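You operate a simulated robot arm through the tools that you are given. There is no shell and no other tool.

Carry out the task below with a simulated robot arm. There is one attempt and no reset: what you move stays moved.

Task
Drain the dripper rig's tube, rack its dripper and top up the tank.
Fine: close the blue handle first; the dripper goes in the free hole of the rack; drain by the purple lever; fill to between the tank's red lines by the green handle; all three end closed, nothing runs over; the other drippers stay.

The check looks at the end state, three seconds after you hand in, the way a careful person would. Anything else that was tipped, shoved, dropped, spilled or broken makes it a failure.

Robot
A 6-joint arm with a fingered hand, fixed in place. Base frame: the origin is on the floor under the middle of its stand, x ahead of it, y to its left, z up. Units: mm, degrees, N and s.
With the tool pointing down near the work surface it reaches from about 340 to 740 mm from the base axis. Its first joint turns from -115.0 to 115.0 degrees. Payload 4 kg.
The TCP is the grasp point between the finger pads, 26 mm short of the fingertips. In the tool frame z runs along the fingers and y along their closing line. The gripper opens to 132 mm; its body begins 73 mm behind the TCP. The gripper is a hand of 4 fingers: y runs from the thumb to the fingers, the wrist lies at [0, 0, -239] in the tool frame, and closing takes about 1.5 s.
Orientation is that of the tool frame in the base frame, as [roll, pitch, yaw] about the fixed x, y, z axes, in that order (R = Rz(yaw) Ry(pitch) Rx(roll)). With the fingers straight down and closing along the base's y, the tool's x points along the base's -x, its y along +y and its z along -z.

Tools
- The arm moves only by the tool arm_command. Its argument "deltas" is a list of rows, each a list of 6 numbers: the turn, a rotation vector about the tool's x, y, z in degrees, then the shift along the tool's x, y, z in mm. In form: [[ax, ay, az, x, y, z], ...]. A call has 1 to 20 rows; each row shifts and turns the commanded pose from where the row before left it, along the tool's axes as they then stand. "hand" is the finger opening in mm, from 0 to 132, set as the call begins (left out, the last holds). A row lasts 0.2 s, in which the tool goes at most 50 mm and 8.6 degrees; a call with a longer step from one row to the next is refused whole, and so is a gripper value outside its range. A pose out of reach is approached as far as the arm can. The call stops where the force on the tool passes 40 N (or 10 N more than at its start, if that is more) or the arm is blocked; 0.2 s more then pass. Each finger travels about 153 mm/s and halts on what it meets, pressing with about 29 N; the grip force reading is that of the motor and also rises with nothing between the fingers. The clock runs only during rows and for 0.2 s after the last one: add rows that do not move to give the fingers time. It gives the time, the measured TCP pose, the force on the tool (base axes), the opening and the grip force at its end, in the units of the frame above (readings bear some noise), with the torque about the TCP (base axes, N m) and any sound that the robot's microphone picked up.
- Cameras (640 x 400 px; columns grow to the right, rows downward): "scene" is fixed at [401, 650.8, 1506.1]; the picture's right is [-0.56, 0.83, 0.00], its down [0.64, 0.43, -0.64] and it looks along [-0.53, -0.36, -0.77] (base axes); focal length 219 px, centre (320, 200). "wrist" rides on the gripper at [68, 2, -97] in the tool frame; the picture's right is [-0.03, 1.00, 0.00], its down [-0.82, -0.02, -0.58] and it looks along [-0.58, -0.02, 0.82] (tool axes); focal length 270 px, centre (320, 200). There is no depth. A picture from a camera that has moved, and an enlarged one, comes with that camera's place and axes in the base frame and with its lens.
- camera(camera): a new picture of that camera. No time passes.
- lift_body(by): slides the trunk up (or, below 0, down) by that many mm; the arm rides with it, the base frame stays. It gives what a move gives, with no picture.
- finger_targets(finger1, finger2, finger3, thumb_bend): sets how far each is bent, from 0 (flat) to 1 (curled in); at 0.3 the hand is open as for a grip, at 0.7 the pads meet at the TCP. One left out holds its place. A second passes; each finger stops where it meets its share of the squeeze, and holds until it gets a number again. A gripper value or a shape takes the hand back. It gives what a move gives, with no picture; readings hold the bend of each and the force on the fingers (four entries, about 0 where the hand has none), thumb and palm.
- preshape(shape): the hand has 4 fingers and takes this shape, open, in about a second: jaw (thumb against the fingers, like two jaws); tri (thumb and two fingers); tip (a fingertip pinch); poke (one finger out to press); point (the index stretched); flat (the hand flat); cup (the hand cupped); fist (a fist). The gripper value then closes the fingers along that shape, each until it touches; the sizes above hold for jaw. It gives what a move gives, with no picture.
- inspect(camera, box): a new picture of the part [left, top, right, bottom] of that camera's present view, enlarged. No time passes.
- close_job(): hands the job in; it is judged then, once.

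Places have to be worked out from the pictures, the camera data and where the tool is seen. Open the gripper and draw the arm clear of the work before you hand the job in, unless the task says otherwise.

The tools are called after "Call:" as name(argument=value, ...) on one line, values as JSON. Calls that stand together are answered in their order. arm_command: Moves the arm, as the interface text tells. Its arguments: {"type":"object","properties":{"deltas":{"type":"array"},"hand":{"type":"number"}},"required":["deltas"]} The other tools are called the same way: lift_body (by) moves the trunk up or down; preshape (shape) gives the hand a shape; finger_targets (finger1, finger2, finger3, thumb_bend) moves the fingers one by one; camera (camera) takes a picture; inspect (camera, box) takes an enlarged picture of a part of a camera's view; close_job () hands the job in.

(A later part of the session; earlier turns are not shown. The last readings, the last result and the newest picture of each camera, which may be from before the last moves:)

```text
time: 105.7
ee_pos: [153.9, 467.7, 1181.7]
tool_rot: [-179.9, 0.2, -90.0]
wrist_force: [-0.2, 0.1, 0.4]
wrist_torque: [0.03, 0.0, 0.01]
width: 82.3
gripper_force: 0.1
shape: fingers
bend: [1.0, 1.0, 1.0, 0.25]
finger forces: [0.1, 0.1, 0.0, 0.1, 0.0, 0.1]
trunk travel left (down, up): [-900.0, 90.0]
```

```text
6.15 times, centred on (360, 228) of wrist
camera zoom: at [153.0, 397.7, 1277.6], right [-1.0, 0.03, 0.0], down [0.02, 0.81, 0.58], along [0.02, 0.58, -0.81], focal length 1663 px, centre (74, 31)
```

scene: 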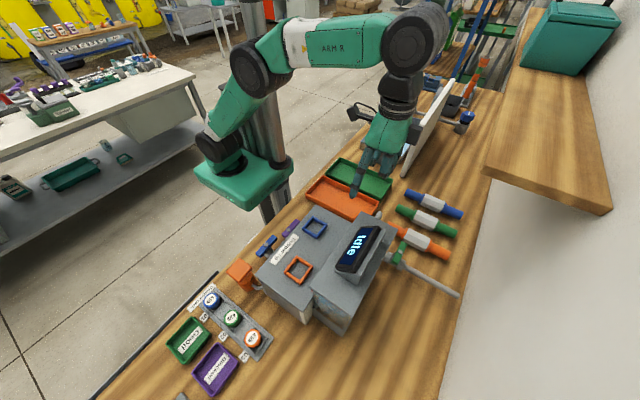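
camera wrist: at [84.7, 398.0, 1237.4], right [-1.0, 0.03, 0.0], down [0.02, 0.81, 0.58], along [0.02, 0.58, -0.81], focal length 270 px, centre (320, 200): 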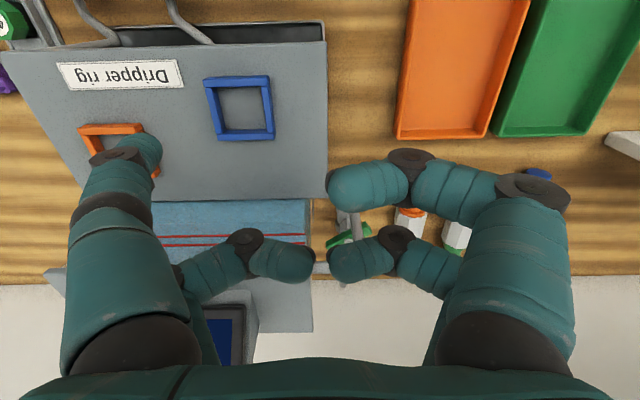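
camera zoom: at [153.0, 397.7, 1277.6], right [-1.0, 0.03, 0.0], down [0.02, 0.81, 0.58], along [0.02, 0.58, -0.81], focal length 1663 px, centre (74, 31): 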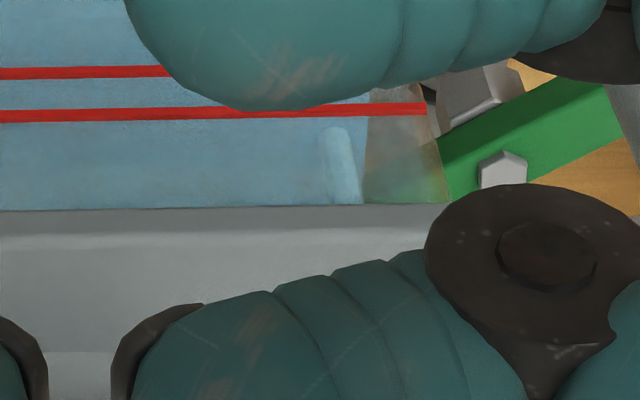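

The level is about 3–7 mm below the lower line and rising roughly 3 mm/s, so I must go back and close soon. I'll travel directly to the front side of the bar's −x end with the thumb.

Call:
arm_command(deltas=[[0, 0, 0, -30.8, 34.1, 0], [0, 0, 0, -30.8, 34.1, 0], [0, 0, 0, -30.8, 34.1, 0], [0, 0, 0, -30.8, 34.1, 0], [0, 0, 0, -30.8, 34.1, 15], [0, 0, 0, -30.7, 33.9, 15], [0, 0, 0, 0, 0, 47.7], [0, 0, 0, 0, 0, 47.7], [0, 0, 0, 0, 0, 47.7], [0, 0, 0, 0, 0, 47.6]])

Call:
inspect(camera="scene", box=[370, 190, 470, 280])

Call:
inspect(camera="scene", box=[315, 295, 345, 320])

Call:
camera(camera="wrist")

```text
time: 107.9
ee_pos: [-49.2, 652.2, 960.2]
tool_rot: [-179.9, 0.2, -89.9]
wrist_force: [-0.1, 0.1, -1.0]
wrist_torque: [0.03, -0.01, 0.01]
width: 82.5
gripper_force: 0.0
shape: fingers
bend: [1.0, 1.0, 1.0, 0.25]
finger forces: [0.0, 0.0, 0.0, 0.0, 0.0, 0.0]
trunk travel left (down, up): [-900.0, 90.0]
```

```text
4.44 times, centred on (420, 235) of scene
camera zoom: at [401.0, 650.8, 1506.1], right [-0.56, 0.83, 0.0], down [0.64, 0.43, -0.64], along [-0.53, -0.36, -0.77], focal length 975 px, centre (-124, 44)
```

zoom: 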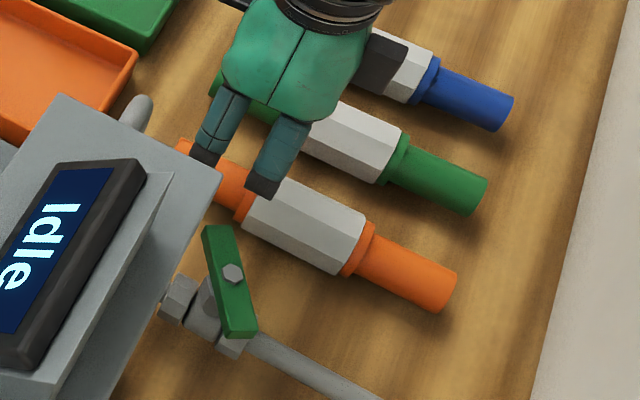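

```text
16.00 times, centred on (330, 308) of scene
camera zoom: at [401.0, 650.8, 1506.1], right [-0.56, 0.83, 0.0], down [0.64, 0.43, -0.64], along [-0.53, -0.36, -0.77], focal length 3509 px, centre (160, -1520)
```

zoom: 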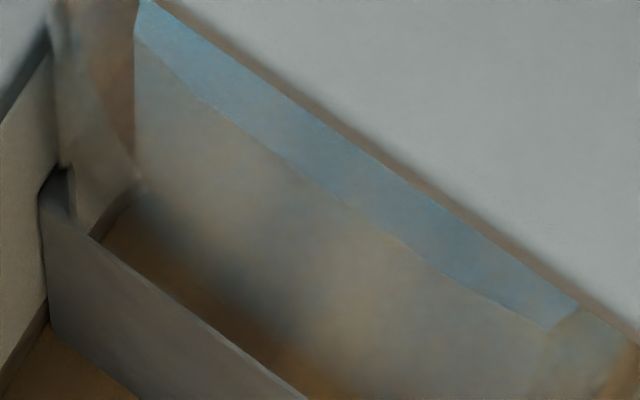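

```text
taken
camera wrist: at [-50.9, 582.9, 1055.5], right [-1.0, 0.03, 0.0], down [0.02, 0.81, 0.58], along [0.02, 0.58, -0.81], focal length 270 px, centre (320, 200)
```

wrist: 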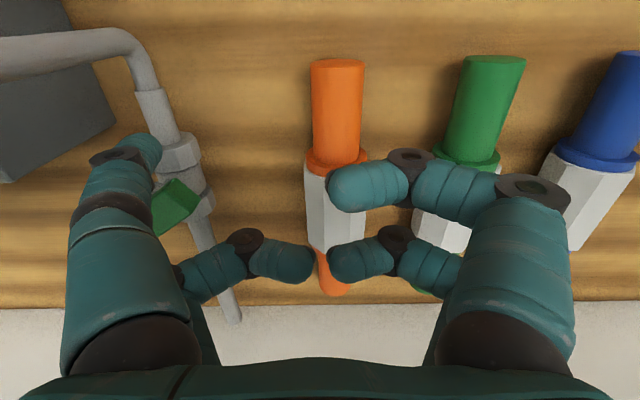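

The thumb is poised right in front of the bar's end, so I can close within a second. First I'll measure the level change more finely in the scene view.

Call:
inspect(camera="scene", box=[326, 304, 338, 312])

Call:
inspect(camera="scene", box=[338, 310, 350, 318])

```text
16.00 times, centred on (332, 308) of scene
camera zoom: at [401.0, 650.8, 1506.1], right [-0.56, 0.83, 0.0], down [0.64, 0.43, -0.64], along [-0.53, -0.36, -0.77], focal length 3509 px, centre (128, -1528)
```

zoom: 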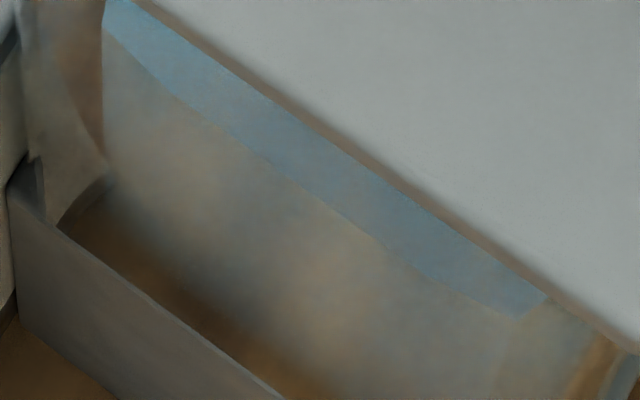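

```text
16.00 times, centred on (344, 314) of scene
camera zoom: at [401.0, 650.8, 1506.1], right [-0.56, 0.83, 0.0], down [0.64, 0.43, -0.64], along [-0.53, -0.36, -0.77], focal length 3509 px, centre (-64, -1624)
```

zoom: 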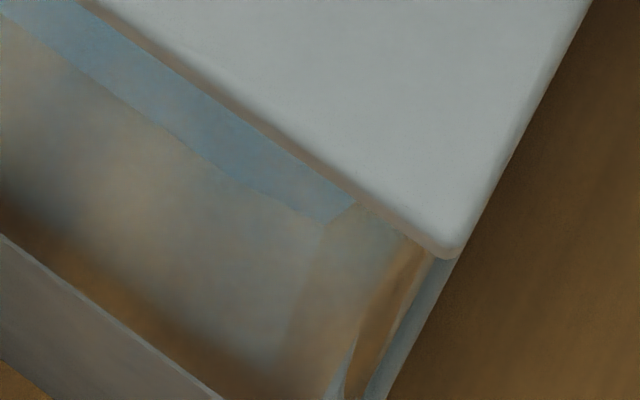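

I estimate the level is now around or just above the lower line, so I close now. Full +y travel would exceed the reach, so I'll swing the thumb toward +y by rotating the hand instead.

Call:
arm_command(deltas=[[0, 0, -8, 0, 4, 0], [0, 0, -8, 0, 0, 0], [0, 0, -8, 0, 0, 0]])

Call:
inspect(camera="scene", box=[370, 190, 470, 280])

Call:
camera(camera="wrist")

```text
time: 108.7
ee_pos: [-52.4, 651.6, 960.6]
tool_rot: [-179.9, 0.0, -65.9]
wrist_force: [-1.6, -5.9, 0.6]
wrist_torque: [-0.07, -0.05, -0.44]
width: 79.4
gripper_force: 2.8
shape: fingers
bend: [1.0, 1.0, 1.0, 0.27]
finger forces: [0.1, 0.1, 0.1, 0.1, 5.8, 0.1]
trunk travel left (down, up): [-900.0, 90.0]
```

```text
4.44 times, centred on (420, 235) of scene
camera zoom: at [401.0, 650.8, 1506.1], right [-0.56, 0.83, 0.0], down [0.64, 0.43, -0.64], along [-0.53, -0.36, -0.77], focal length 975 px, centre (-124, 44)
```

zoom: 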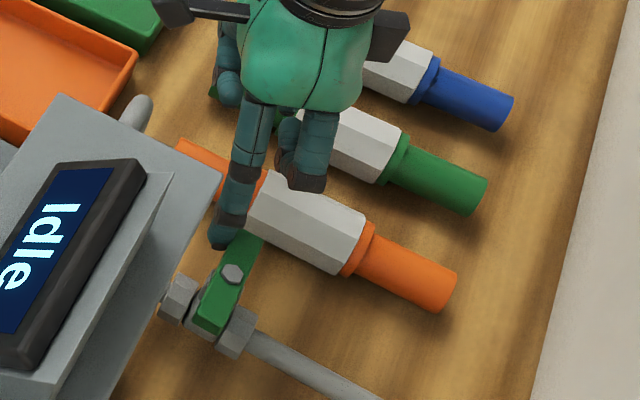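

```text
taken
camera wrist: at [-26.8, 587.1, 1056.7], right [-0.92, -0.38, 0.0], down [-0.31, 0.75, 0.58], along [-0.22, 0.53, -0.82], focal length 270 px, centre (320, 200)
```

wrist: 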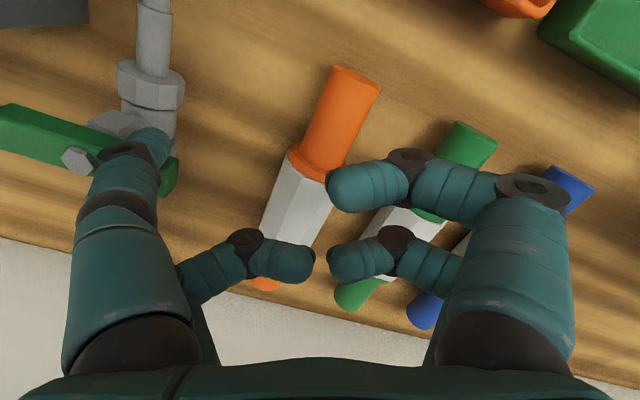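

The bar is back almost along x with 6 N on the thumb. A small extra turn to make sure it's on its stop.

Call:
arm_command(deltas=[[0, 0, -2.5, 0, 0, 0], [0, 0, 0, 0, 0, 0]])

Call:
inspect(camera="scene", box=[380, 220, 440, 280])

Call:
inspect(camera="scene", box=[315, 295, 345, 320])

```text
time: 109.3
ee_pos: [-53.3, 651.2, 961.0]
tool_rot: [-179.9, -0.1, -63.4]
wrist_force: [1.1, -13.6, 1.2]
wrist_torque: [-0.17, -0.18, -1.11]
width: 78.6
gripper_force: 6.4
shape: fingers
bend: [1.0, 1.0, 1.0, 0.28]
finger forces: [0.0, 0.0, 0.0, 0.0, 13.3, 0.1]
trunk travel left (down, up): [-900.0, 90.0]
```

```text
6.67 times, centred on (410, 250) of scene
camera zoom: at [401.0, 650.8, 1506.1], right [-0.56, 0.83, 0.0], down [0.64, 0.43, -0.64], along [-0.53, -0.36, -0.77], focal length 1462 px, centre (-280, -133)
```

zoom: 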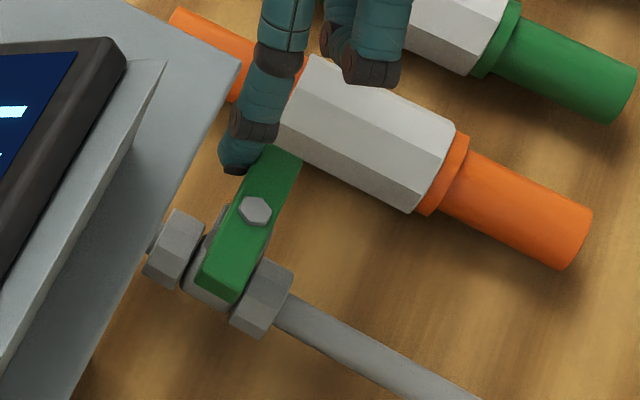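

```text
16.00 times, centred on (330, 308) of scene
camera zoom: at [401.0, 650.8, 1506.1], right [-0.56, 0.83, 0.0], down [0.64, 0.43, -0.64], along [-0.53, -0.36, -0.77], focal length 3509 px, centre (160, -1520)
```

zoom: 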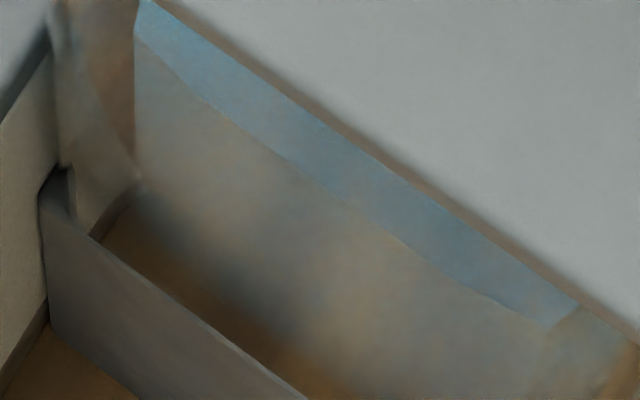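

Green is against its closed stop (13 N). I'll swing the thumb off, rise and go back to the front to read the level.

Call:
arm_command(deltas=[[0, 0, 8, 0, 0, 0], [0, 0, 8, 0, 0, 0], [0, 0, 8, 0, 0, 0], [0, 0, 2.6, 0, 0, 0], [0, 0, 0, 0, 0, -47], [0, 0, 0, 0, 0, -47], [0, 0, 0, 0, 0, -47], [0, 0, 0, 0, 0, -47], [0, 0, 0, 15, -17, -32], [0, 0, 0, 30.8, -34.1, 0], [0, 0, 0, 30.8, -34.1, 0], [0, 0, 0, 30.8, -34.1, 0], [0, 0, 0, 30.8, -34.1, 0], [0, 0, 0, 30.8, -34.1, 0], [0, 0, 0, 15, -17, 0], [0, 0, 0, 0, 0, 0], [0, 0, 0, 0, 0, 0]])

Call:
camera(camera="wrist")

Call:
inspect(camera="wrist", box=[170, 195, 240, 260])

Call:
inspect(camera="scene", box=[370, 190, 470, 280])

```text
time: 112.9
ee_pos: [152.3, 468.3, 1180.2]
tool_rot: [-179.8, 0.2, -90.1]
wrist_force: [-0.1, 0.2, 0.8]
wrist_torque: [-0.01, 0.0, 0.01]
width: 82.0
gripper_force: 0.1
shape: fingers
bend: [1.0, 1.0, 1.0, 0.25]
finger forces: [0.1, 0.1, 0.0, 0.1, 0.1, 0.0]
trunk travel left (down, up): [-900.0, 90.0]
```

```text
taken
camera wrist: at [149.6, 398.9, 1275.8], right [-1.0, 0.03, 0.0], down [0.02, 0.81, 0.58], along [0.02, 0.58, -0.81], focal length 270 px, centre (320, 200)
```

wrist: 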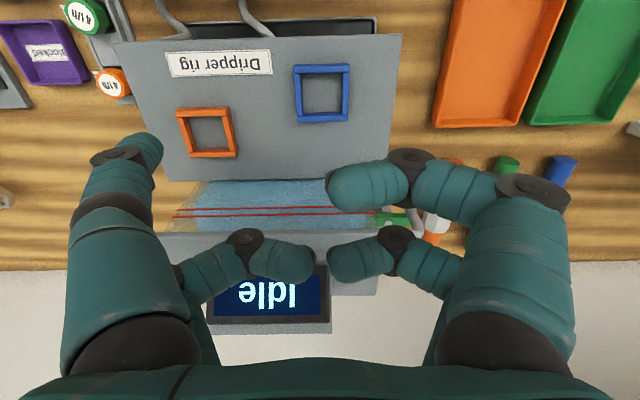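

```text
6.15 times, centred on (205, 228) of wrist
camera zoom: at [149.6, 398.9, 1275.8], right [-1.0, 0.03, 0.0], down [0.02, 0.81, 0.58], along [0.02, 0.58, -0.81], focal length 1663 px, centre (1028, 31)
```

zoom: 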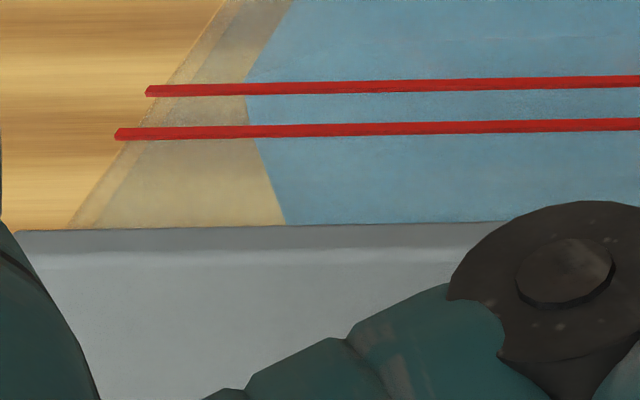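

```text
4.44 times, centred on (420, 235) of scene
camera zoom: at [401.0, 650.8, 1506.1], right [-0.56, 0.83, 0.0], down [0.64, 0.43, -0.64], along [-0.53, -0.36, -0.77], focal length 975 px, centre (-124, 44)
```

zoom: 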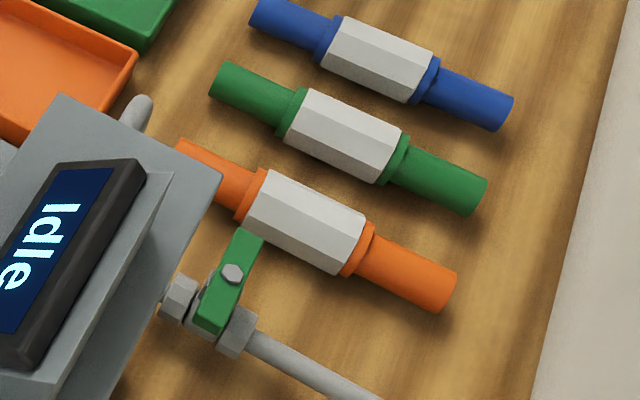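

All three valves are closed. From above, the level appears about at or just below the lower line, but with parallax; I'll get a level view from the front by tilting the hand and lowering the trunk.

Call:
arm_command(deltas=[[0, 0, 0, 36, -4.5, -15], [0, 0, 0, 36, -4.5, -15], [0, 0, 0, 36, -4.5, -15], [0, 0, 0, 36, -4.5, -15], [0, -8, 0, 0, 0, 0], [0, -8, 0, 0, 0, 0], [0, -8, 0, 0, 0, 0], [0, -8, 0, 0, 0, 0], [0, -8, 0, 0, 0, 0], [0, 0, 0, 0, 0, 0]])

Call:
lift_body(by=-180)

Call:
camera(camera="wrist")

```text
time: 115.1
ee_pos: [169.0, 324.7, 1240.0]
tool_rot: [-179.8, 40.2, -90.1]
wrist_force: [-1.5, 0.5, -0.2]
wrist_torque: [-0.01, -0.01, 0.0]
width: 82.2
gripper_force: 0.0
shape: fingers
bend: [1.0, 1.0, 1.0, 0.25]
finger forces: [0.0, 0.0, 0.0, 0.0, 0.0, 0.0]
trunk travel left (down, up): [-900.0, 90.0]
```

```text
time: 117.1
ee_pos: [169.1, 324.1, 1060.0]
tool_rot: [-179.9, 40.2, -90.0]
wrist_force: [-0.7, -0.3, -0.3]
wrist_torque: [-0.01, -0.01, 0.0]
width: 82.2
gripper_force: 0.1
shape: fingers
bend: [1.0, 1.0, 1.0, 0.25]
finger forces: [0.0, 0.1, 0.0, 0.1, 0.0, 0.1]
trunk travel left (down, up): [-720.0, 270.0]
```

```text
taken
camera wrist: at [166.8, 208.1, 1089.2], right [-1.0, 0.02, 0.01], down [0.02, 0.25, 0.97], along [0.02, 0.97, -0.25], focal length 270 px, centre (320, 200)
```

wrist: 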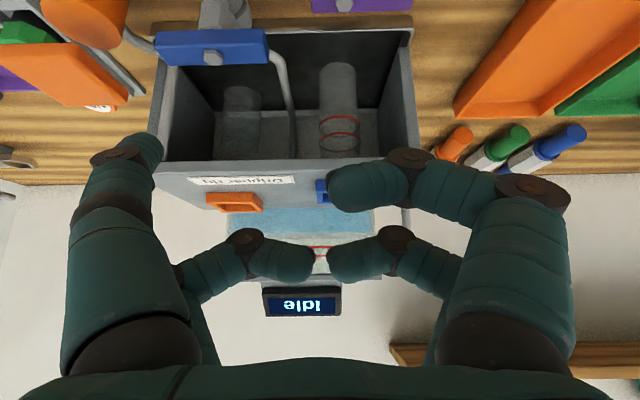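

The curled digits block the middle; I'll open the hand here (it's clear) and look again.

Call:
preshape(shape="jaw")

Call:
camera(camera="wrist")

Call:
inspect(camera="wrist", box=[210, 190, 410, 300])

Call:
inspect(camera="wrist", box=[210, 200, 290, 270])

Call:
inspect(camera="wrist", box=[330, 200, 410, 270])

```text
time: 118.0
ee_pos: [168.4, 323.0, 1060.2]
tool_rot: [-179.9, 40.2, -90.1]
wrist_force: [0.2, 0.2, -0.2]
wrist_torque: [-0.01, 0.02, 0.01]
width: 132.3
gripper_force: 0.2
shape: jaw
bend: [0.3, 0.3, 0.3, 0.3]
finger forces: [0.0, 0.0, 0.1, 0.0, 0.0, 0.1]
trunk travel left (down, up): [-720.0, 270.0]
```

```text
taken
camera wrist: at [166.8, 208.1, 1089.2], right [-1.0, 0.02, 0.01], down [0.02, 0.25, 0.97], along [0.02, 0.97, -0.25], focal length 270 px, centre (320, 200)
```

wrist: 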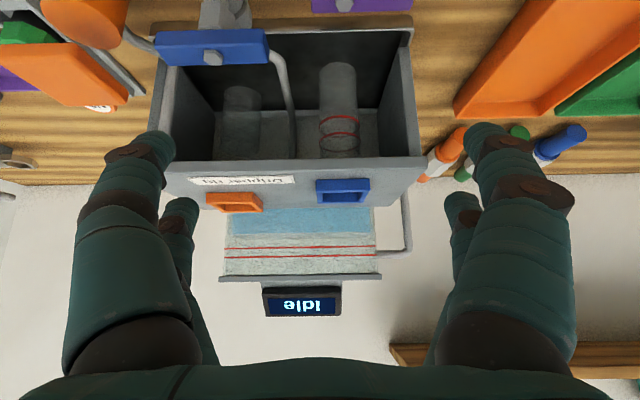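

```text
3.20 times, centred on (310, 245) of wrist
camera zoom: at [166.8, 208.1, 1089.2], right [-1.0, 0.02, 0.01], down [0.02, 0.25, 0.97], along [0.02, 0.97, -0.25], focal length 865 px, centre (352, 56)
```

zoom: 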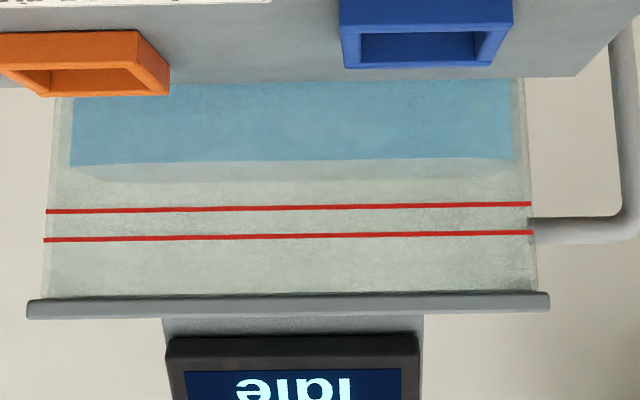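

```text
5.71 times, centred on (250, 235) of wrist
camera zoom: at [166.8, 208.1, 1089.2], right [-1.0, 0.02, 0.01], down [0.02, 0.25, 0.97], along [0.02, 0.97, -0.25], focal length 1544 px, centre (720, 0)
```

zoom: 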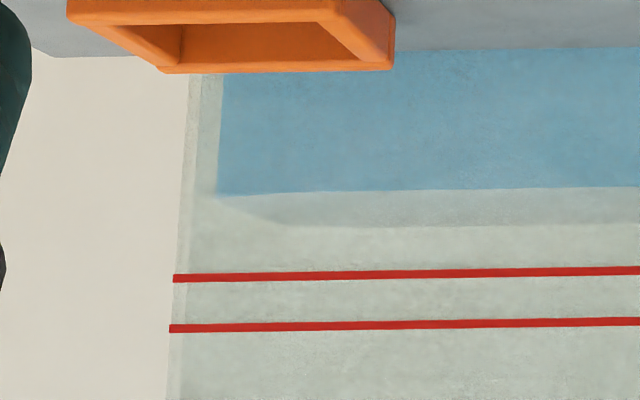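

```text
5.71 times, centred on (370, 235) of wrist
camera zoom: at [166.8, 208.1, 1089.2], right [-1.0, 0.02, 0.01], down [0.02, 0.25, 0.97], along [0.02, 0.97, -0.25], focal length 1544 px, centre (34, 0)
```

zoom: 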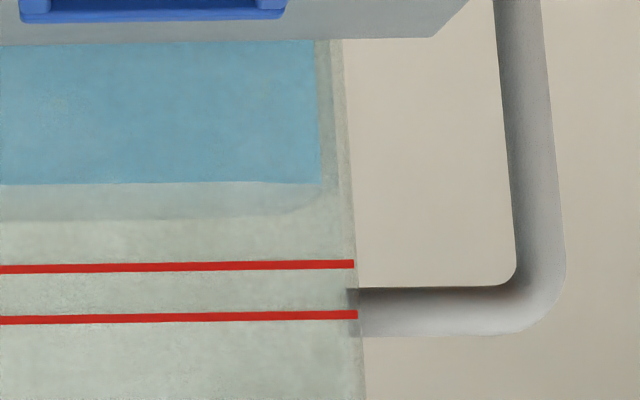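

Now it's clear: water at z≈1040, lower line ≈1061, upper ≈1072, so I need about +26 mm more (the earlier oblique view misled by parallax). Rate at ~31° was about 1 mm/s. I'll record the scene view at this known level for calibration.

Call:
inspect(camera="scene", box=[315, 295, 345, 320])

Call:
inspect(camera="scene", box=[336, 306, 356, 320])

```text
16.00 times, centred on (330, 308) of scene
camera zoom: at [401.0, 650.8, 1506.1], right [-0.56, 0.83, 0.0], down [0.64, 0.43, -0.64], along [-0.53, -0.36, -0.77], focal length 3509 px, centre (160, -1520)
```

zoom: 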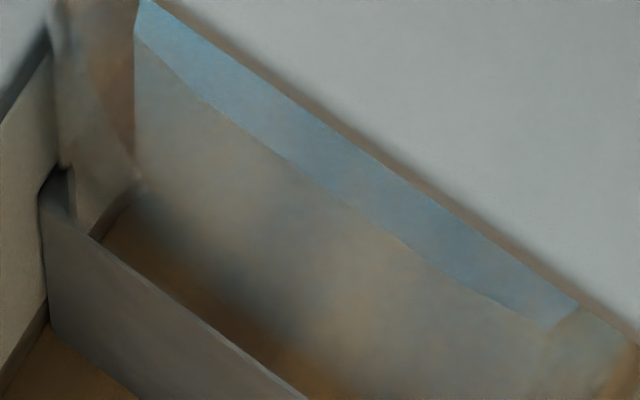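

```text
16.00 times, centred on (346, 313) of scene
camera zoom: at [401.0, 650.8, 1506.1], right [-0.56, 0.83, 0.0], down [0.64, 0.43, -0.64], along [-0.53, -0.36, -0.77], focal length 3509 px, centre (-96, -1608)
```

zoom: 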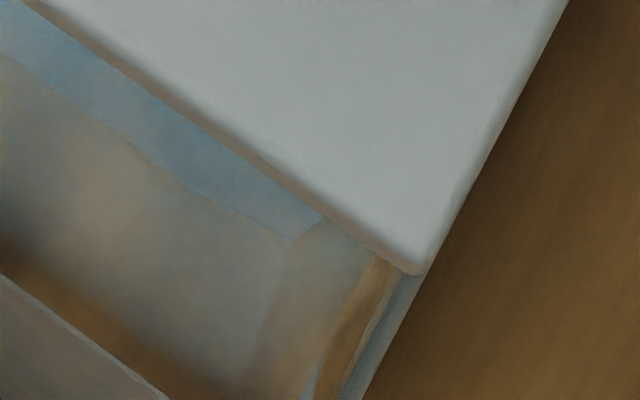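

Recorded. Now I'll raise the trunk again, reform the thumb-out shape, and return above the green bar.

Call:
lift_body(by=180)

Call:
preshape(shape="poke")

Call:
finger_targets(thumb_bend=0.25)

Call:
arm_command(deltas=[[0, 8, 0, 0, 0, 0], [0, 8, 0, 0, 0, 0], [0, 8, 0, 0, 0, 0], [0, 8, 0, 0, 0, 0], [0, 8.1, 0, 0, 0, 0], [0, 0, 0, -29.5, 27.1, 7.5], [0, 0, 0, -29.5, 27.1, 7.5], [0, 0, 0, -29.5, 27.1, 7.5], [0, 0, 0, -29.5, 27.1, 7.5], [0, 0, 0, -29.5, 27.1, 7.5], [0, 0, 0, -29.5, 27.1, 7.5], [0, 0, 0, -29.5, 27.1, 7.5], [0, 0, 0, -29.5, 27.1, 7.5], [0, 0, -7.7, 0, 0, 0], [0, 0, -7.7, 0, 0, 0], [0, 0, -7.7, 0, 0, 0], [0, 0, -7.7, 0, 0, 0], [0, 0, -7.7, 0, 0, 0], [0, 0, -7.5, 0, 0, 0], [0, 0, 0, 0, 0, 0]])

```text
time: 120.0
ee_pos: [168.7, 323.5, 1240.1]
tool_rot: [-179.9, 40.2, -90.0]
wrist_force: [-0.6, -0.3, -0.6]
wrist_torque: [0.02, 0.02, -0.02]
width: 132.0
gripper_force: 0.0
shape: jaw
bend: [0.3, 0.3, 0.3, 0.3]
finger forces: [0.0, 0.1, 0.0, 0.0, 0.1, 0.0]
trunk travel left (down, up): [-900.0, 90.0]
```

```text
time: 120.9
ee_pos: [169.3, 324.2, 1239.4]
tool_rot: [-179.9, 40.2, -90.1]
wrist_force: [-0.2, 0.2, -0.4]
wrist_torque: [-0.01, 0.01, 0.02]
width: 0.0
gripper_force: 0.0
shape: poke
bend: [1.0, 1.0, 1.0, 0.34]
finger forces: [0.0, 0.0, 0.0, 0.1, 0.1, 0.0]
trunk travel left (down, up): [-900.0, 90.0]
```

```text
time: 121.9
ee_pos: [168.1, 323.5, 1239.7]
tool_rot: [-179.9, 40.3, -90.0]
wrist_force: [0.1, 0.3, 0.1]
wrist_torque: [0.0, 0.01, 0.02]
width: 82.2
gripper_force: 0.0
shape: fingers
bend: [1.0, 1.0, 1.0, 0.25]
finger forces: [0.0, 0.1, 0.0, 0.0, 0.1, 0.0]
trunk travel left (down, up): [-900.0, 90.0]
```

```text
time: 126.1
ee_pos: [-47.6, 560.8, 1180.3]
tool_rot: [-179.9, -0.1, -44.0]
wrist_force: [-0.8, 0.1, -0.5]
wrist_torque: [0.0, 0.03, 0.01]
width: 82.2
gripper_force: 0.1
shape: fingers
bend: [1.0, 1.0, 1.0, 0.25]
finger forces: [0.1, 0.1, 0.0, 0.1, 0.0, 0.0]
trunk travel left (down, up): [-900.0, 90.0]
```

In place above; now descending behind the bar as before.

Call:
arm_command(deltas=[[0, 0, 0, -14.6, -14.85, 34], [0, 0, 0, -14.6, -14.85, 34], [0, 0, 0, -14.6, -14.85, 34], [0, 0, 0, -14.6, -14.85, 34], [0, 0, 0, -14.6, -14.85, 34], [0, 0, 0, 0, 0, 0], [0, 0, 0, 0, 0, 25], [0, 0, 0, 0, 0, 24], [0, 0, 0, 0, 0, 0]])

Call:
inspect(camera="scene", box=[370, 190, 470, 280])

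```text
time: 128.1
ee_pos: [-48.7, 664.5, 959.5]
tool_rot: [-179.9, -0.1, -44.1]
wrist_force: [0.6, -0.2, 0.0]
wrist_torque: [-0.01, 0.0, 0.02]
width: 82.4
gripper_force: 0.0
shape: fingers
bend: [1.0, 1.0, 1.0, 0.25]
finger forces: [0.0, 0.1, 0.0, 0.0, 0.1, 0.0]
trunk travel left (down, up): [-900.0, 90.0]
```

```text
4.44 times, centred on (420, 235) of scene
camera zoom: at [401.0, 650.8, 1506.1], right [-0.56, 0.83, 0.0], down [0.64, 0.43, -0.64], along [-0.53, -0.36, -0.77], focal length 975 px, centre (-124, 44)
```

zoom: 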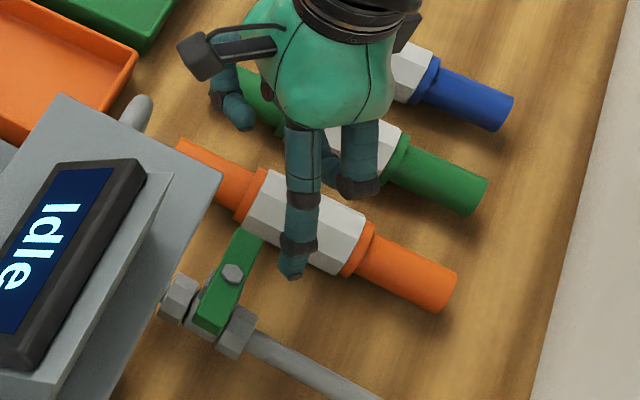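

Same position as the first time. Pushing the bar open to about 31° again.

Call:
arm_command(deltas=[[0, 0, 0, 3.5, 3.6, 0], [0, 0, 0, 3.5, 3.6, 0], [0, 0, 0, 3.5, 3.6, 0], [0, 0, 0, 2.8, 2.9, 0], [0, 0, 0, 2.8, 2.9, 0], [0, 0, 0, 2.8, 2.9, 0], [0, 0, 0, 2.1, 2.2, 0], [0, 0, 0, 0, 0, 0]])

Call:
inspect(camera="scene", box=[380, 220, 440, 280])

Call:
inspect(camera="scene", box=[315, 295, 345, 320])

```text
time: 129.9
ee_pos: [-47.3, 634.4, 962.1]
tool_rot: [-179.8, -0.1, -44.1]
wrist_force: [-2.1, 1.8, 1.7]
wrist_torque: [0.03, -0.02, 0.18]
width: 82.9
gripper_force: 1.3
shape: fingers
bend: [1.0, 1.0, 1.0, 0.25]
finger forces: [0.1, 0.0, 0.1, 0.0, 2.3, 0.1]
trunk travel left (down, up): [-900.0, 90.0]
```

```text
6.67 times, centred on (410, 250) of scene
camera zoom: at [401.0, 650.8, 1506.1], right [-0.56, 0.83, 0.0], down [0.64, 0.43, -0.64], along [-0.53, -0.36, -0.77], focal length 1462 px, centre (-280, -133)
```

zoom: 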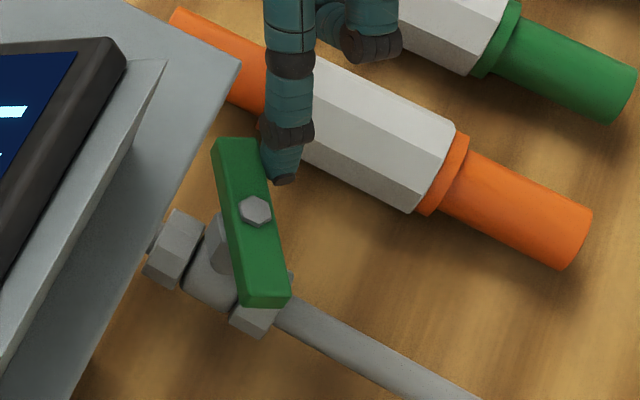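

```text
16.00 times, centred on (330, 308) of scene
camera zoom: at [401.0, 650.8, 1506.1], right [-0.56, 0.83, 0.0], down [0.64, 0.43, -0.64], along [-0.53, -0.36, -0.77], focal length 3509 px, centre (160, -1520)
```

zoom: 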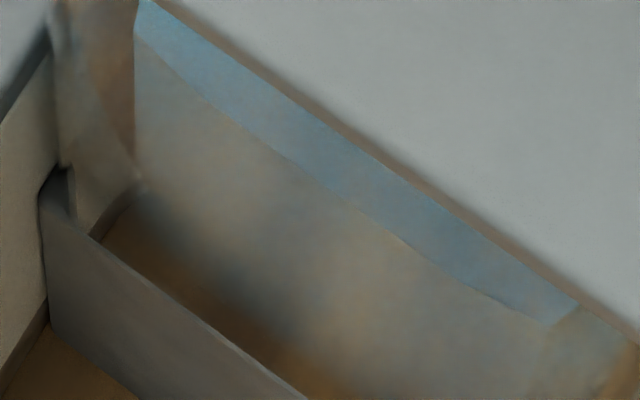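

Open at ~31° again (t≈129.7). I'll now lift the thumb over to the front side and poise it for closing.

Call:
arm_command(deltas=[[0, 0, 0, -2.5, -2.5, 0], [0, 0, 0, 0, 0, -35], [0, 0, 0, 0, 0, -35], [0, 0, 7.7, 0, 0, 0], [0, 0, 7.7, 0, 0, 0], [0, 0, 7.7, 0, 0, 0], [0, 0, 7.7, 0, 0, 0], [0, 0, 7.7, 0, 0, 0], [0, 0, 7.5, 0, 0, 0], [0, 0, 0, -14, 4.5, 0], [0, 0, 0, 0, 0, 0], [0, 0, 0, 0, 0, 35], [0, 0, 0, 0, 0, 35], [0, 0, 0, 0, 0, 0]])

Call:
inspect(camera="scene", box=[315, 295, 345, 320])

Call:
camera(camera="wrist")

Call:
inspect(camera="scene", box=[380, 220, 440, 280])

```text
time: 132.9
ee_pos: [-52.5, 650.5, 961.6]
tool_rot: [-179.9, 0.2, -90.1]
wrist_force: [0.3, 0.5, 0.4]
wrist_torque: [0.01, -0.03, 0.03]
width: 82.6
gripper_force: 0.0
shape: fingers
bend: [1.0, 1.0, 1.0, 0.25]
finger forces: [0.0, 0.0, 0.0, 0.0, 0.1, 0.0]
trunk travel left (down, up): [-900.0, 90.0]
```

```text
16.00 times, centred on (330, 308) of scene
camera zoom: at [401.0, 650.8, 1506.1], right [-0.56, 0.83, 0.0], down [0.64, 0.43, -0.64], along [-0.53, -0.36, -0.77], focal length 3509 px, centre (160, -1520)
```

zoom: 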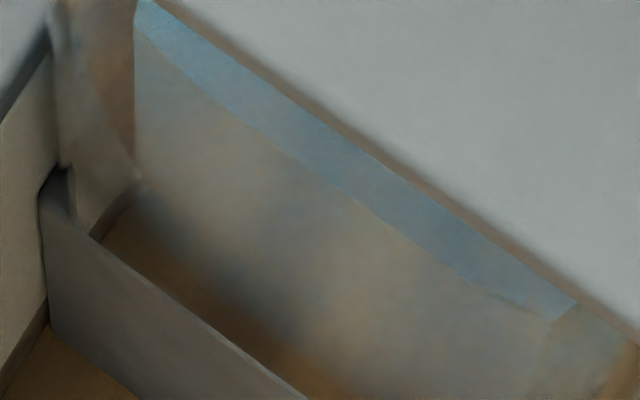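

```text
taken
camera wrist: at [-54.7, 581.9, 1056.8], right [-1.0, 0.03, 0.0], down [0.02, 0.82, 0.58], along [0.02, 0.58, -0.82], focal length 270 px, centre (320, 200)
```

wrist: 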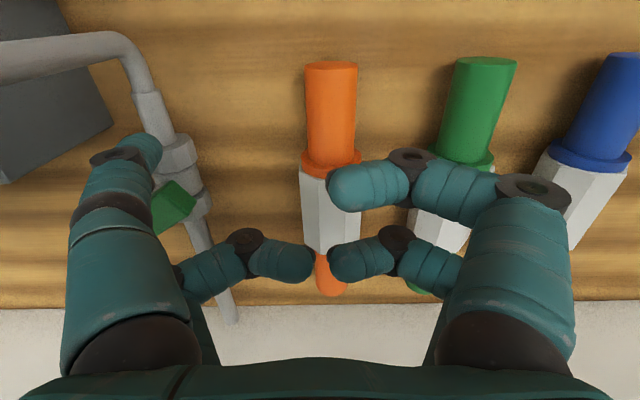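

```text
6.67 times, centred on (410, 250) of scene
camera zoom: at [401.0, 650.8, 1506.1], right [-0.56, 0.83, 0.0], down [0.64, 0.43, -0.64], along [-0.53, -0.36, -0.77], focal length 1462 px, centre (-280, -133)
```

zoom: 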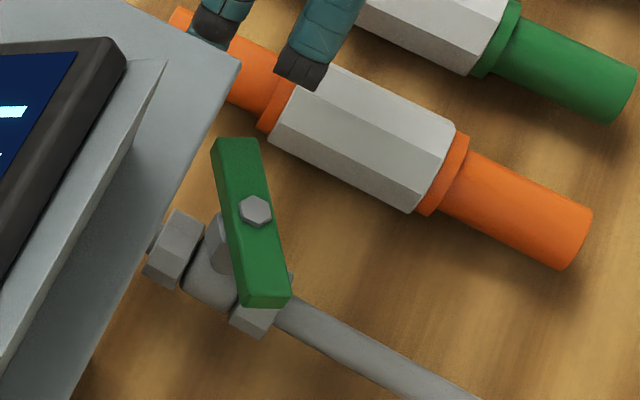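

Thumb poised in front; handle steady at ~31°. I'll wait about 8 s while it fills and then compare the level in the scene view.

Call:
arm_command(deltas=[[0, 0, 0, 0, 0, 0], [0, 0, 0, 0, 0, 0], [0, 0, 0, 0, 0, 0], [0, 0, 0, 0, 0, 0], [0, 0, 0, 0, 0, 0], [0, 0, 0, 0, 0, 0], [0, 0, 0, 0, 0, 0], [0, 0, 0, 0, 0, 0], [0, 0, 0, 0, 0, 0], [0, 0, 0, 0, 0, 0], [0, 0, 0, 0, 0, 0], [0, 0, 0, 0, 0, 0], [0, 0, 0, 0, 0, 0], [0, 0, 0, 0, 0, 0], [0, 0, 0, 0, 0, 0], [0, 0, 0, 0, 0, 0], [0, 0, 0, 0, 0, 0], [0, 0, 0, 0, 0, 0], [0, 0, 0, 0, 0, 0], [0, 0, 0, 0, 0, 0]])

Call:
inspect(camera="scene", box=[315, 295, 345, 320])

Call:
inspect(camera="scene", box=[336, 306, 356, 320])

```text
time: 137.1
ee_pos: [-52.1, 651.7, 961.5]
tool_rot: [-179.8, 0.1, -90.1]
wrist_force: [0.7, 0.1, -0.3]
wrist_torque: [0.01, 0.0, 0.01]
width: 82.2
gripper_force: 0.1
shape: fingers
bend: [1.0, 1.0, 1.0, 0.25]
finger forces: [0.0, 0.0, 0.0, 0.0, 0.0, 0.1]
trunk travel left (down, up): [-900.0, 90.0]
```

```text
16.00 times, centred on (330, 308) of scene
camera zoom: at [401.0, 650.8, 1506.1], right [-0.56, 0.83, 0.0], down [0.64, 0.43, -0.64], along [-0.53, -0.36, -0.77], focal length 3509 px, centre (160, -1520)
```

zoom: 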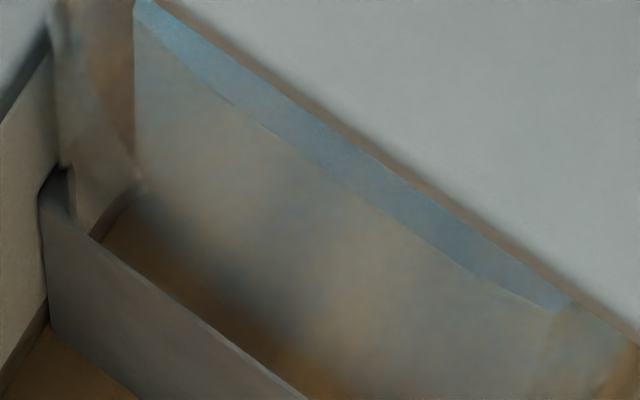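

```text
16.00 times, centred on (346, 313) of scene
camera zoom: at [401.0, 650.8, 1506.1], right [-0.56, 0.83, 0.0], down [0.64, 0.43, -0.64], along [-0.53, -0.36, -0.77], focal length 3509 px, centre (-96, -1608)
```

zoom: 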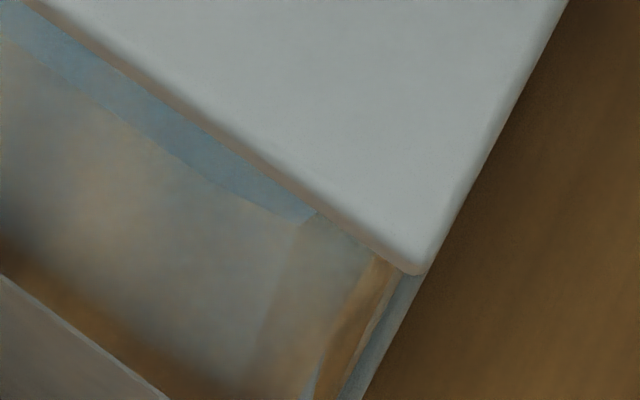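

The corner of the water edge moved as predicted: level ≈1049–1050 now, so about 1.2 mm/s. Around 13–14 s more is needed in total; I'll wait 4 s and re-measure.

Call:
arm_command(deltas=[[0, 0, 0, 0, 0, 0], [0, 0, 0, 0, 0, 0], [0, 0, 0, 0, 0, 0], [0, 0, 0, 0, 0, 0], [0, 0, 0, 0, 0, 0], [0, 0, 0, 0, 0, 0], [0, 0, 0, 0, 0, 0], [0, 0, 0, 0, 0, 0], [0, 0, 0, 0, 0, 0], [0, 0, 0, 0, 0, 0], [0, 0, 0, 0, 0, 0], [0, 0, 0, 0, 0, 0], [0, 0, 0, 0, 0, 0], [0, 0, 0, 0, 0, 0], [0, 0, 0, 0, 0, 0], [0, 0, 0, 0, 0, 0], [0, 0, 0, 0, 0, 0], [0, 0, 0, 0, 0, 0], [0, 0, 0, 0, 0, 0], [0, 0, 0, 0, 0, 0]])

Call:
inspect(camera="scene", box=[315, 295, 345, 320])

Call:
inspect(camera="scene", box=[336, 306, 356, 320])

```text
time: 141.3
ee_pos: [-54.0, 651.8, 960.8]
tool_rot: [-179.9, 0.1, -90.1]
wrist_force: [-0.3, 0.9, 1.2]
wrist_torque: [-0.03, -0.01, 0.02]
width: 82.4
gripper_force: 0.1
shape: fingers
bend: [1.0, 1.0, 1.0, 0.25]
finger forces: [0.1, 0.1, 0.1, 0.1, 0.0, 0.0]
trunk travel left (down, up): [-900.0, 90.0]
```

```text
16.00 times, centred on (330, 308) of scene
camera zoom: at [401.0, 650.8, 1506.1], right [-0.56, 0.83, 0.0], down [0.64, 0.43, -0.64], along [-0.53, -0.36, -0.77], focal length 3509 px, centre (160, -1520)
```

zoom: 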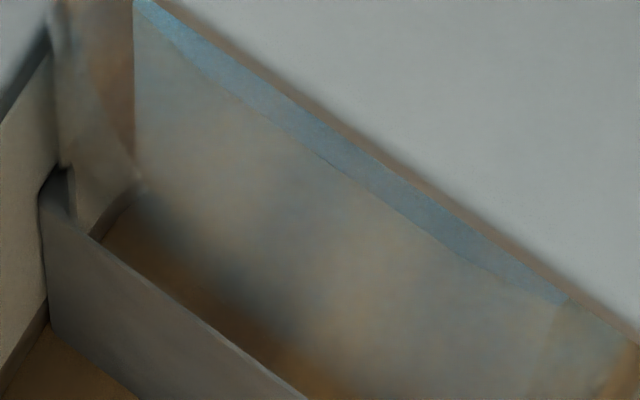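

```text
16.00 times, centred on (346, 313) of scene
camera zoom: at [401.0, 650.8, 1506.1], right [-0.56, 0.83, 0.0], down [0.64, 0.43, -0.64], along [-0.53, -0.36, -0.77], focal length 3509 px, centre (-96, -1608)
```

zoom: 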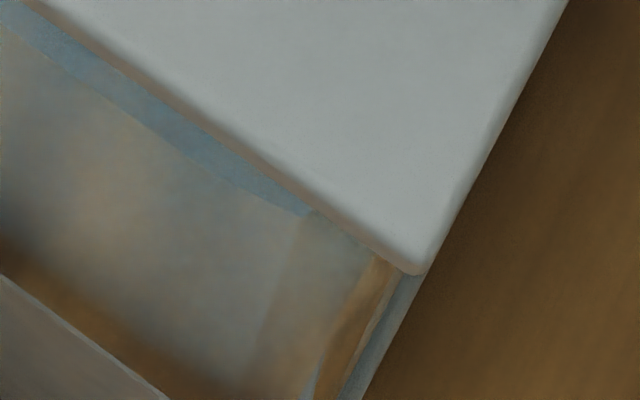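

Level ≈1052.5 now (about 1.0 mm/s). I'll wait two more 4-second intervals and check again.

Call:
arm_command(deltas=[[0, 0, 0, 0, 0, 0], [0, 0, 0, 0, 0, 0], [0, 0, 0, 0, 0, 0], [0, 0, 0, 0, 0, 0], [0, 0, 0, 0, 0, 0], [0, 0, 0, 0, 0, 0], [0, 0, 0, 0, 0, 0], [0, 0, 0, 0, 0, 0], [0, 0, 0, 0, 0, 0], [0, 0, 0, 0, 0, 0], [0, 0, 0, 0, 0, 0], [0, 0, 0, 0, 0, 0], [0, 0, 0, 0, 0, 0], [0, 0, 0, 0, 0, 0], [0, 0, 0, 0, 0, 0], [0, 0, 0, 0, 0, 0], [0, 0, 0, 0, 0, 0], [0, 0, 0, 0, 0, 0], [0, 0, 0, 0, 0, 0], [0, 0, 0, 0, 0, 0]])

Call:
inspect(camera="scene", box=[315, 295, 345, 320])

Call:
inspect(camera="scene", box=[336, 306, 356, 320])

```text
time: 145.5
ee_pos: [-53.0, 652.2, 961.5]
tool_rot: [-179.9, 0.0, -90.1]
wrist_force: [-0.3, -0.8, -0.5]
wrist_torque: [-0.02, -0.01, 0.02]
width: 82.3
gripper_force: 0.0
shape: fingers
bend: [1.0, 1.0, 1.0, 0.25]
finger forces: [0.0, 0.1, 0.0, 0.0, 0.0, 0.1]
trunk travel left (down, up): [-900.0, 90.0]
```

```text
16.00 times, centred on (330, 308) of scene
camera zoom: at [401.0, 650.8, 1506.1], right [-0.56, 0.83, 0.0], down [0.64, 0.43, -0.64], along [-0.53, -0.36, -0.77], focal length 3509 px, centre (160, -1520)
```

zoom: 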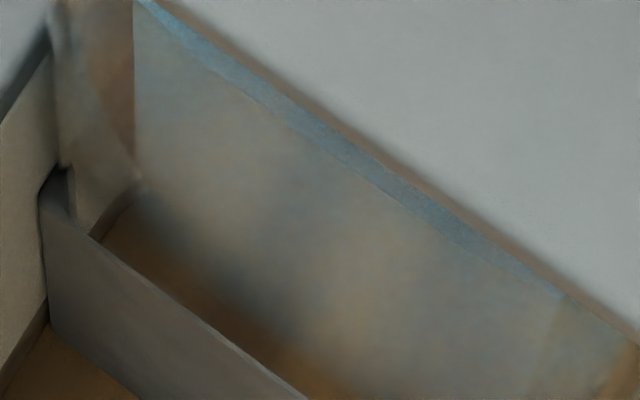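

```text
16.00 times, centred on (346, 313) of scene
camera zoom: at [401.0, 650.8, 1506.1], right [-0.56, 0.83, 0.0], down [0.64, 0.43, -0.64], along [-0.53, -0.36, -0.77], focal length 3509 px, centre (-96, -1608)
```

zoom: 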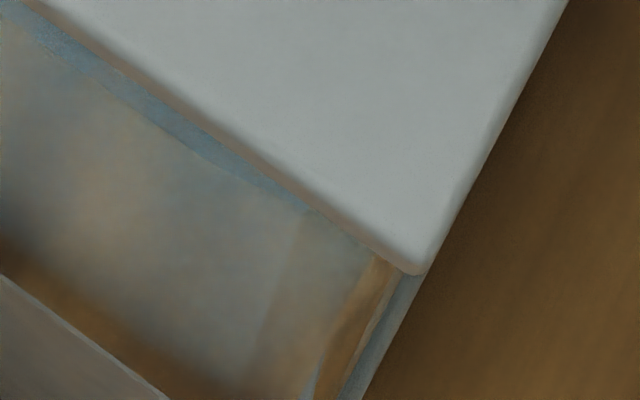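

Level ≈1056–1058 now. I'll wait another 4 s and check once more before closing around t≈153.

Call:
arm_command(deltas=[[0, 0, 0, 0, 0, 0], [0, 0, 0, 0, 0, 0], [0, 0, 0, 0, 0, 0], [0, 0, 0, 0, 0, 0], [0, 0, 0, 0, 0, 0], [0, 0, 0, 0, 0, 0], [0, 0, 0, 0, 0, 0], [0, 0, 0, 0, 0, 0], [0, 0, 0, 0, 0, 0], [0, 0, 0, 0, 0, 0], [0, 0, 0, 0, 0, 0], [0, 0, 0, 0, 0, 0], [0, 0, 0, 0, 0, 0], [0, 0, 0, 0, 0, 0], [0, 0, 0, 0, 0, 0], [0, 0, 0, 0, 0, 0], [0, 0, 0, 0, 0, 0], [0, 0, 0, 0, 0, 0], [0, 0, 0, 0, 0, 0], [0, 0, 0, 0, 0, 0]])

Call:
inspect(camera="scene", box=[315, 295, 345, 320])

Call:
inspect(camera="scene", box=[380, 220, 440, 280])

```text
time: 149.7
ee_pos: [-52.2, 651.3, 960.9]
tool_rot: [-179.9, 0.1, -90.0]
wrist_force: [0.1, -0.2, 0.3]
wrist_torque: [0.0, 0.0, 0.02]
width: 82.5
gripper_force: 0.0
shape: fingers
bend: [1.0, 1.0, 1.0, 0.25]
finger forces: [0.1, 0.0, 0.0, 0.0, 0.0, 0.0]
trunk travel left (down, up): [-900.0, 90.0]
```

```text
16.00 times, centred on (330, 308) of scene
camera zoom: at [401.0, 650.8, 1506.1], right [-0.56, 0.83, 0.0], down [0.64, 0.43, -0.64], along [-0.53, -0.36, -0.77], focal length 3509 px, centre (160, -1520)
```

zoom: 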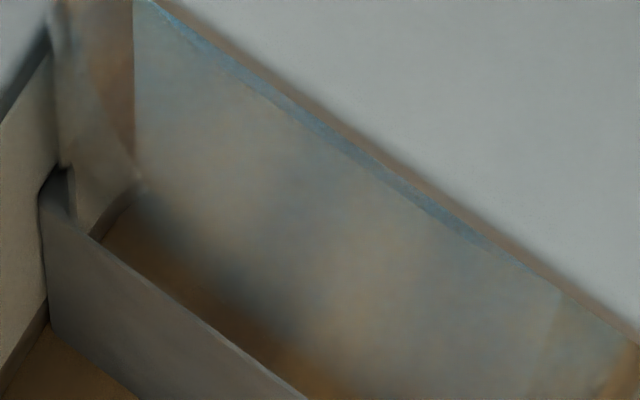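

```text
6.67 times, centred on (410, 250) of scene
camera zoom: at [401.0, 650.8, 1506.1], right [-0.56, 0.83, 0.0], down [0.64, 0.43, -0.64], along [-0.53, -0.36, -0.77], focal length 1462 px, centre (-280, -133)
```

zoom: 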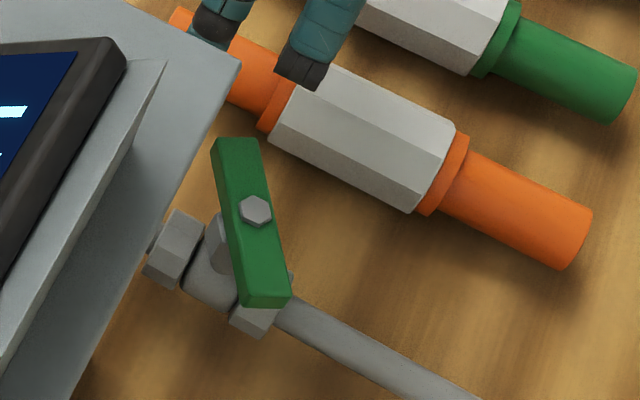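

The visible band is almost gone, matching a level of about 1060. I'll wait 3.6 s more and then close right away, aiming for about 1065.

Call:
arm_command(deltas=[[0, 0, 0, 0, 0, 0], [0, 0, 0, 0, 0, 0], [0, 0, 0, 0, 0, 0], [0, 0, 0, 0, 0, 0], [0, 0, 0, 0, 0, 0], [0, 0, 0, 0, 0, 0], [0, 0, 0, 0, 0, 0], [0, 0, 0, 0, 0, 0], [0, 0, 0, 0, 0, 0], [0, 0, 0, 0, 0, 0], [0, 0, 0, 0, 0, 0], [0, 0, 0, 0, 0, 0], [0, 0, 0, 0, 0, 0], [0, 0, 0, 0, 0, 0], [0, 0, 0, 0, 0, 0], [0, 0, 0, 0, 0, 0], [0, 0, 0, 0, 0, 0], [0, 0, -8, 0, 1, 0], [0, 0, -8, 0, 0, 0], [0, 0, -8, 0, 0, 0]])

Call:
inspect(camera="scene", box=[380, 220, 440, 280])

```text
time: 153.9
ee_pos: [-53.4, 650.3, 960.3]
tool_rot: [-179.9, 0.0, -66.0]
wrist_force: [-1.2, -4.9, -0.5]
wrist_torque: [-0.05, 0.02, -0.36]
width: 79.6
gripper_force: 2.9
shape: fingers
bend: [1.0, 1.0, 1.0, 0.27]
finger forces: [0.0, 0.0, 0.0, 0.0, 4.7, 0.0]
trunk travel left (down, up): [-900.0, 90.0]
```

```text
6.67 times, centred on (410, 250) of scene
camera zoom: at [401.0, 650.8, 1506.1], right [-0.56, 0.83, 0.0], down [0.64, 0.43, -0.64], along [-0.53, -0.36, -0.77], focal length 1462 px, centre (-280, -133)
```

zoom: 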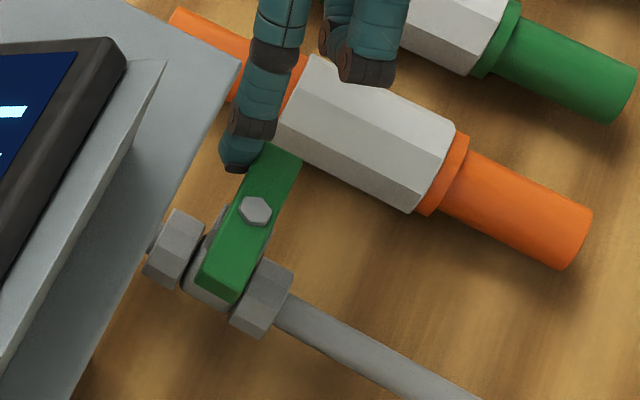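

The bar is back along x; a final small nudge onto its stop.

Call:
arm_command(deltas=[[0, 0, -3.5, 0, 0, 0], [0, 0, 0, 0, 0, 0]])

Call:
inspect(camera="scene", box=[380, 220, 440, 280])

```text
time: 154.5
ee_pos: [-51.9, 650.2, 962.1]
tool_rot: [-180.0, 0.0, -62.5]
wrist_force: [1.3, -14.8, 2.3]
wrist_torque: [-0.13, -0.22, -1.17]
width: 78.6
gripper_force: 7.1
shape: fingers
bend: [1.0, 1.0, 1.0, 0.28]
finger forces: [0.0, 0.0, 0.0, 0.0, 13.8, 0.0]
trunk travel left (down, up): [-900.0, 90.0]
```

```text
6.67 times, centred on (410, 250) of scene
camera zoom: at [401.0, 650.8, 1506.1], right [-0.56, 0.83, 0.0], down [0.64, 0.43, -0.64], along [-0.53, -0.36, -0.77], focal length 1462 px, centre (-280, -133)
```

zoom: 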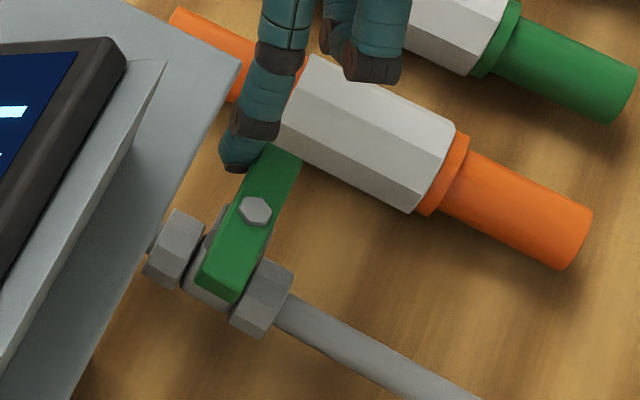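

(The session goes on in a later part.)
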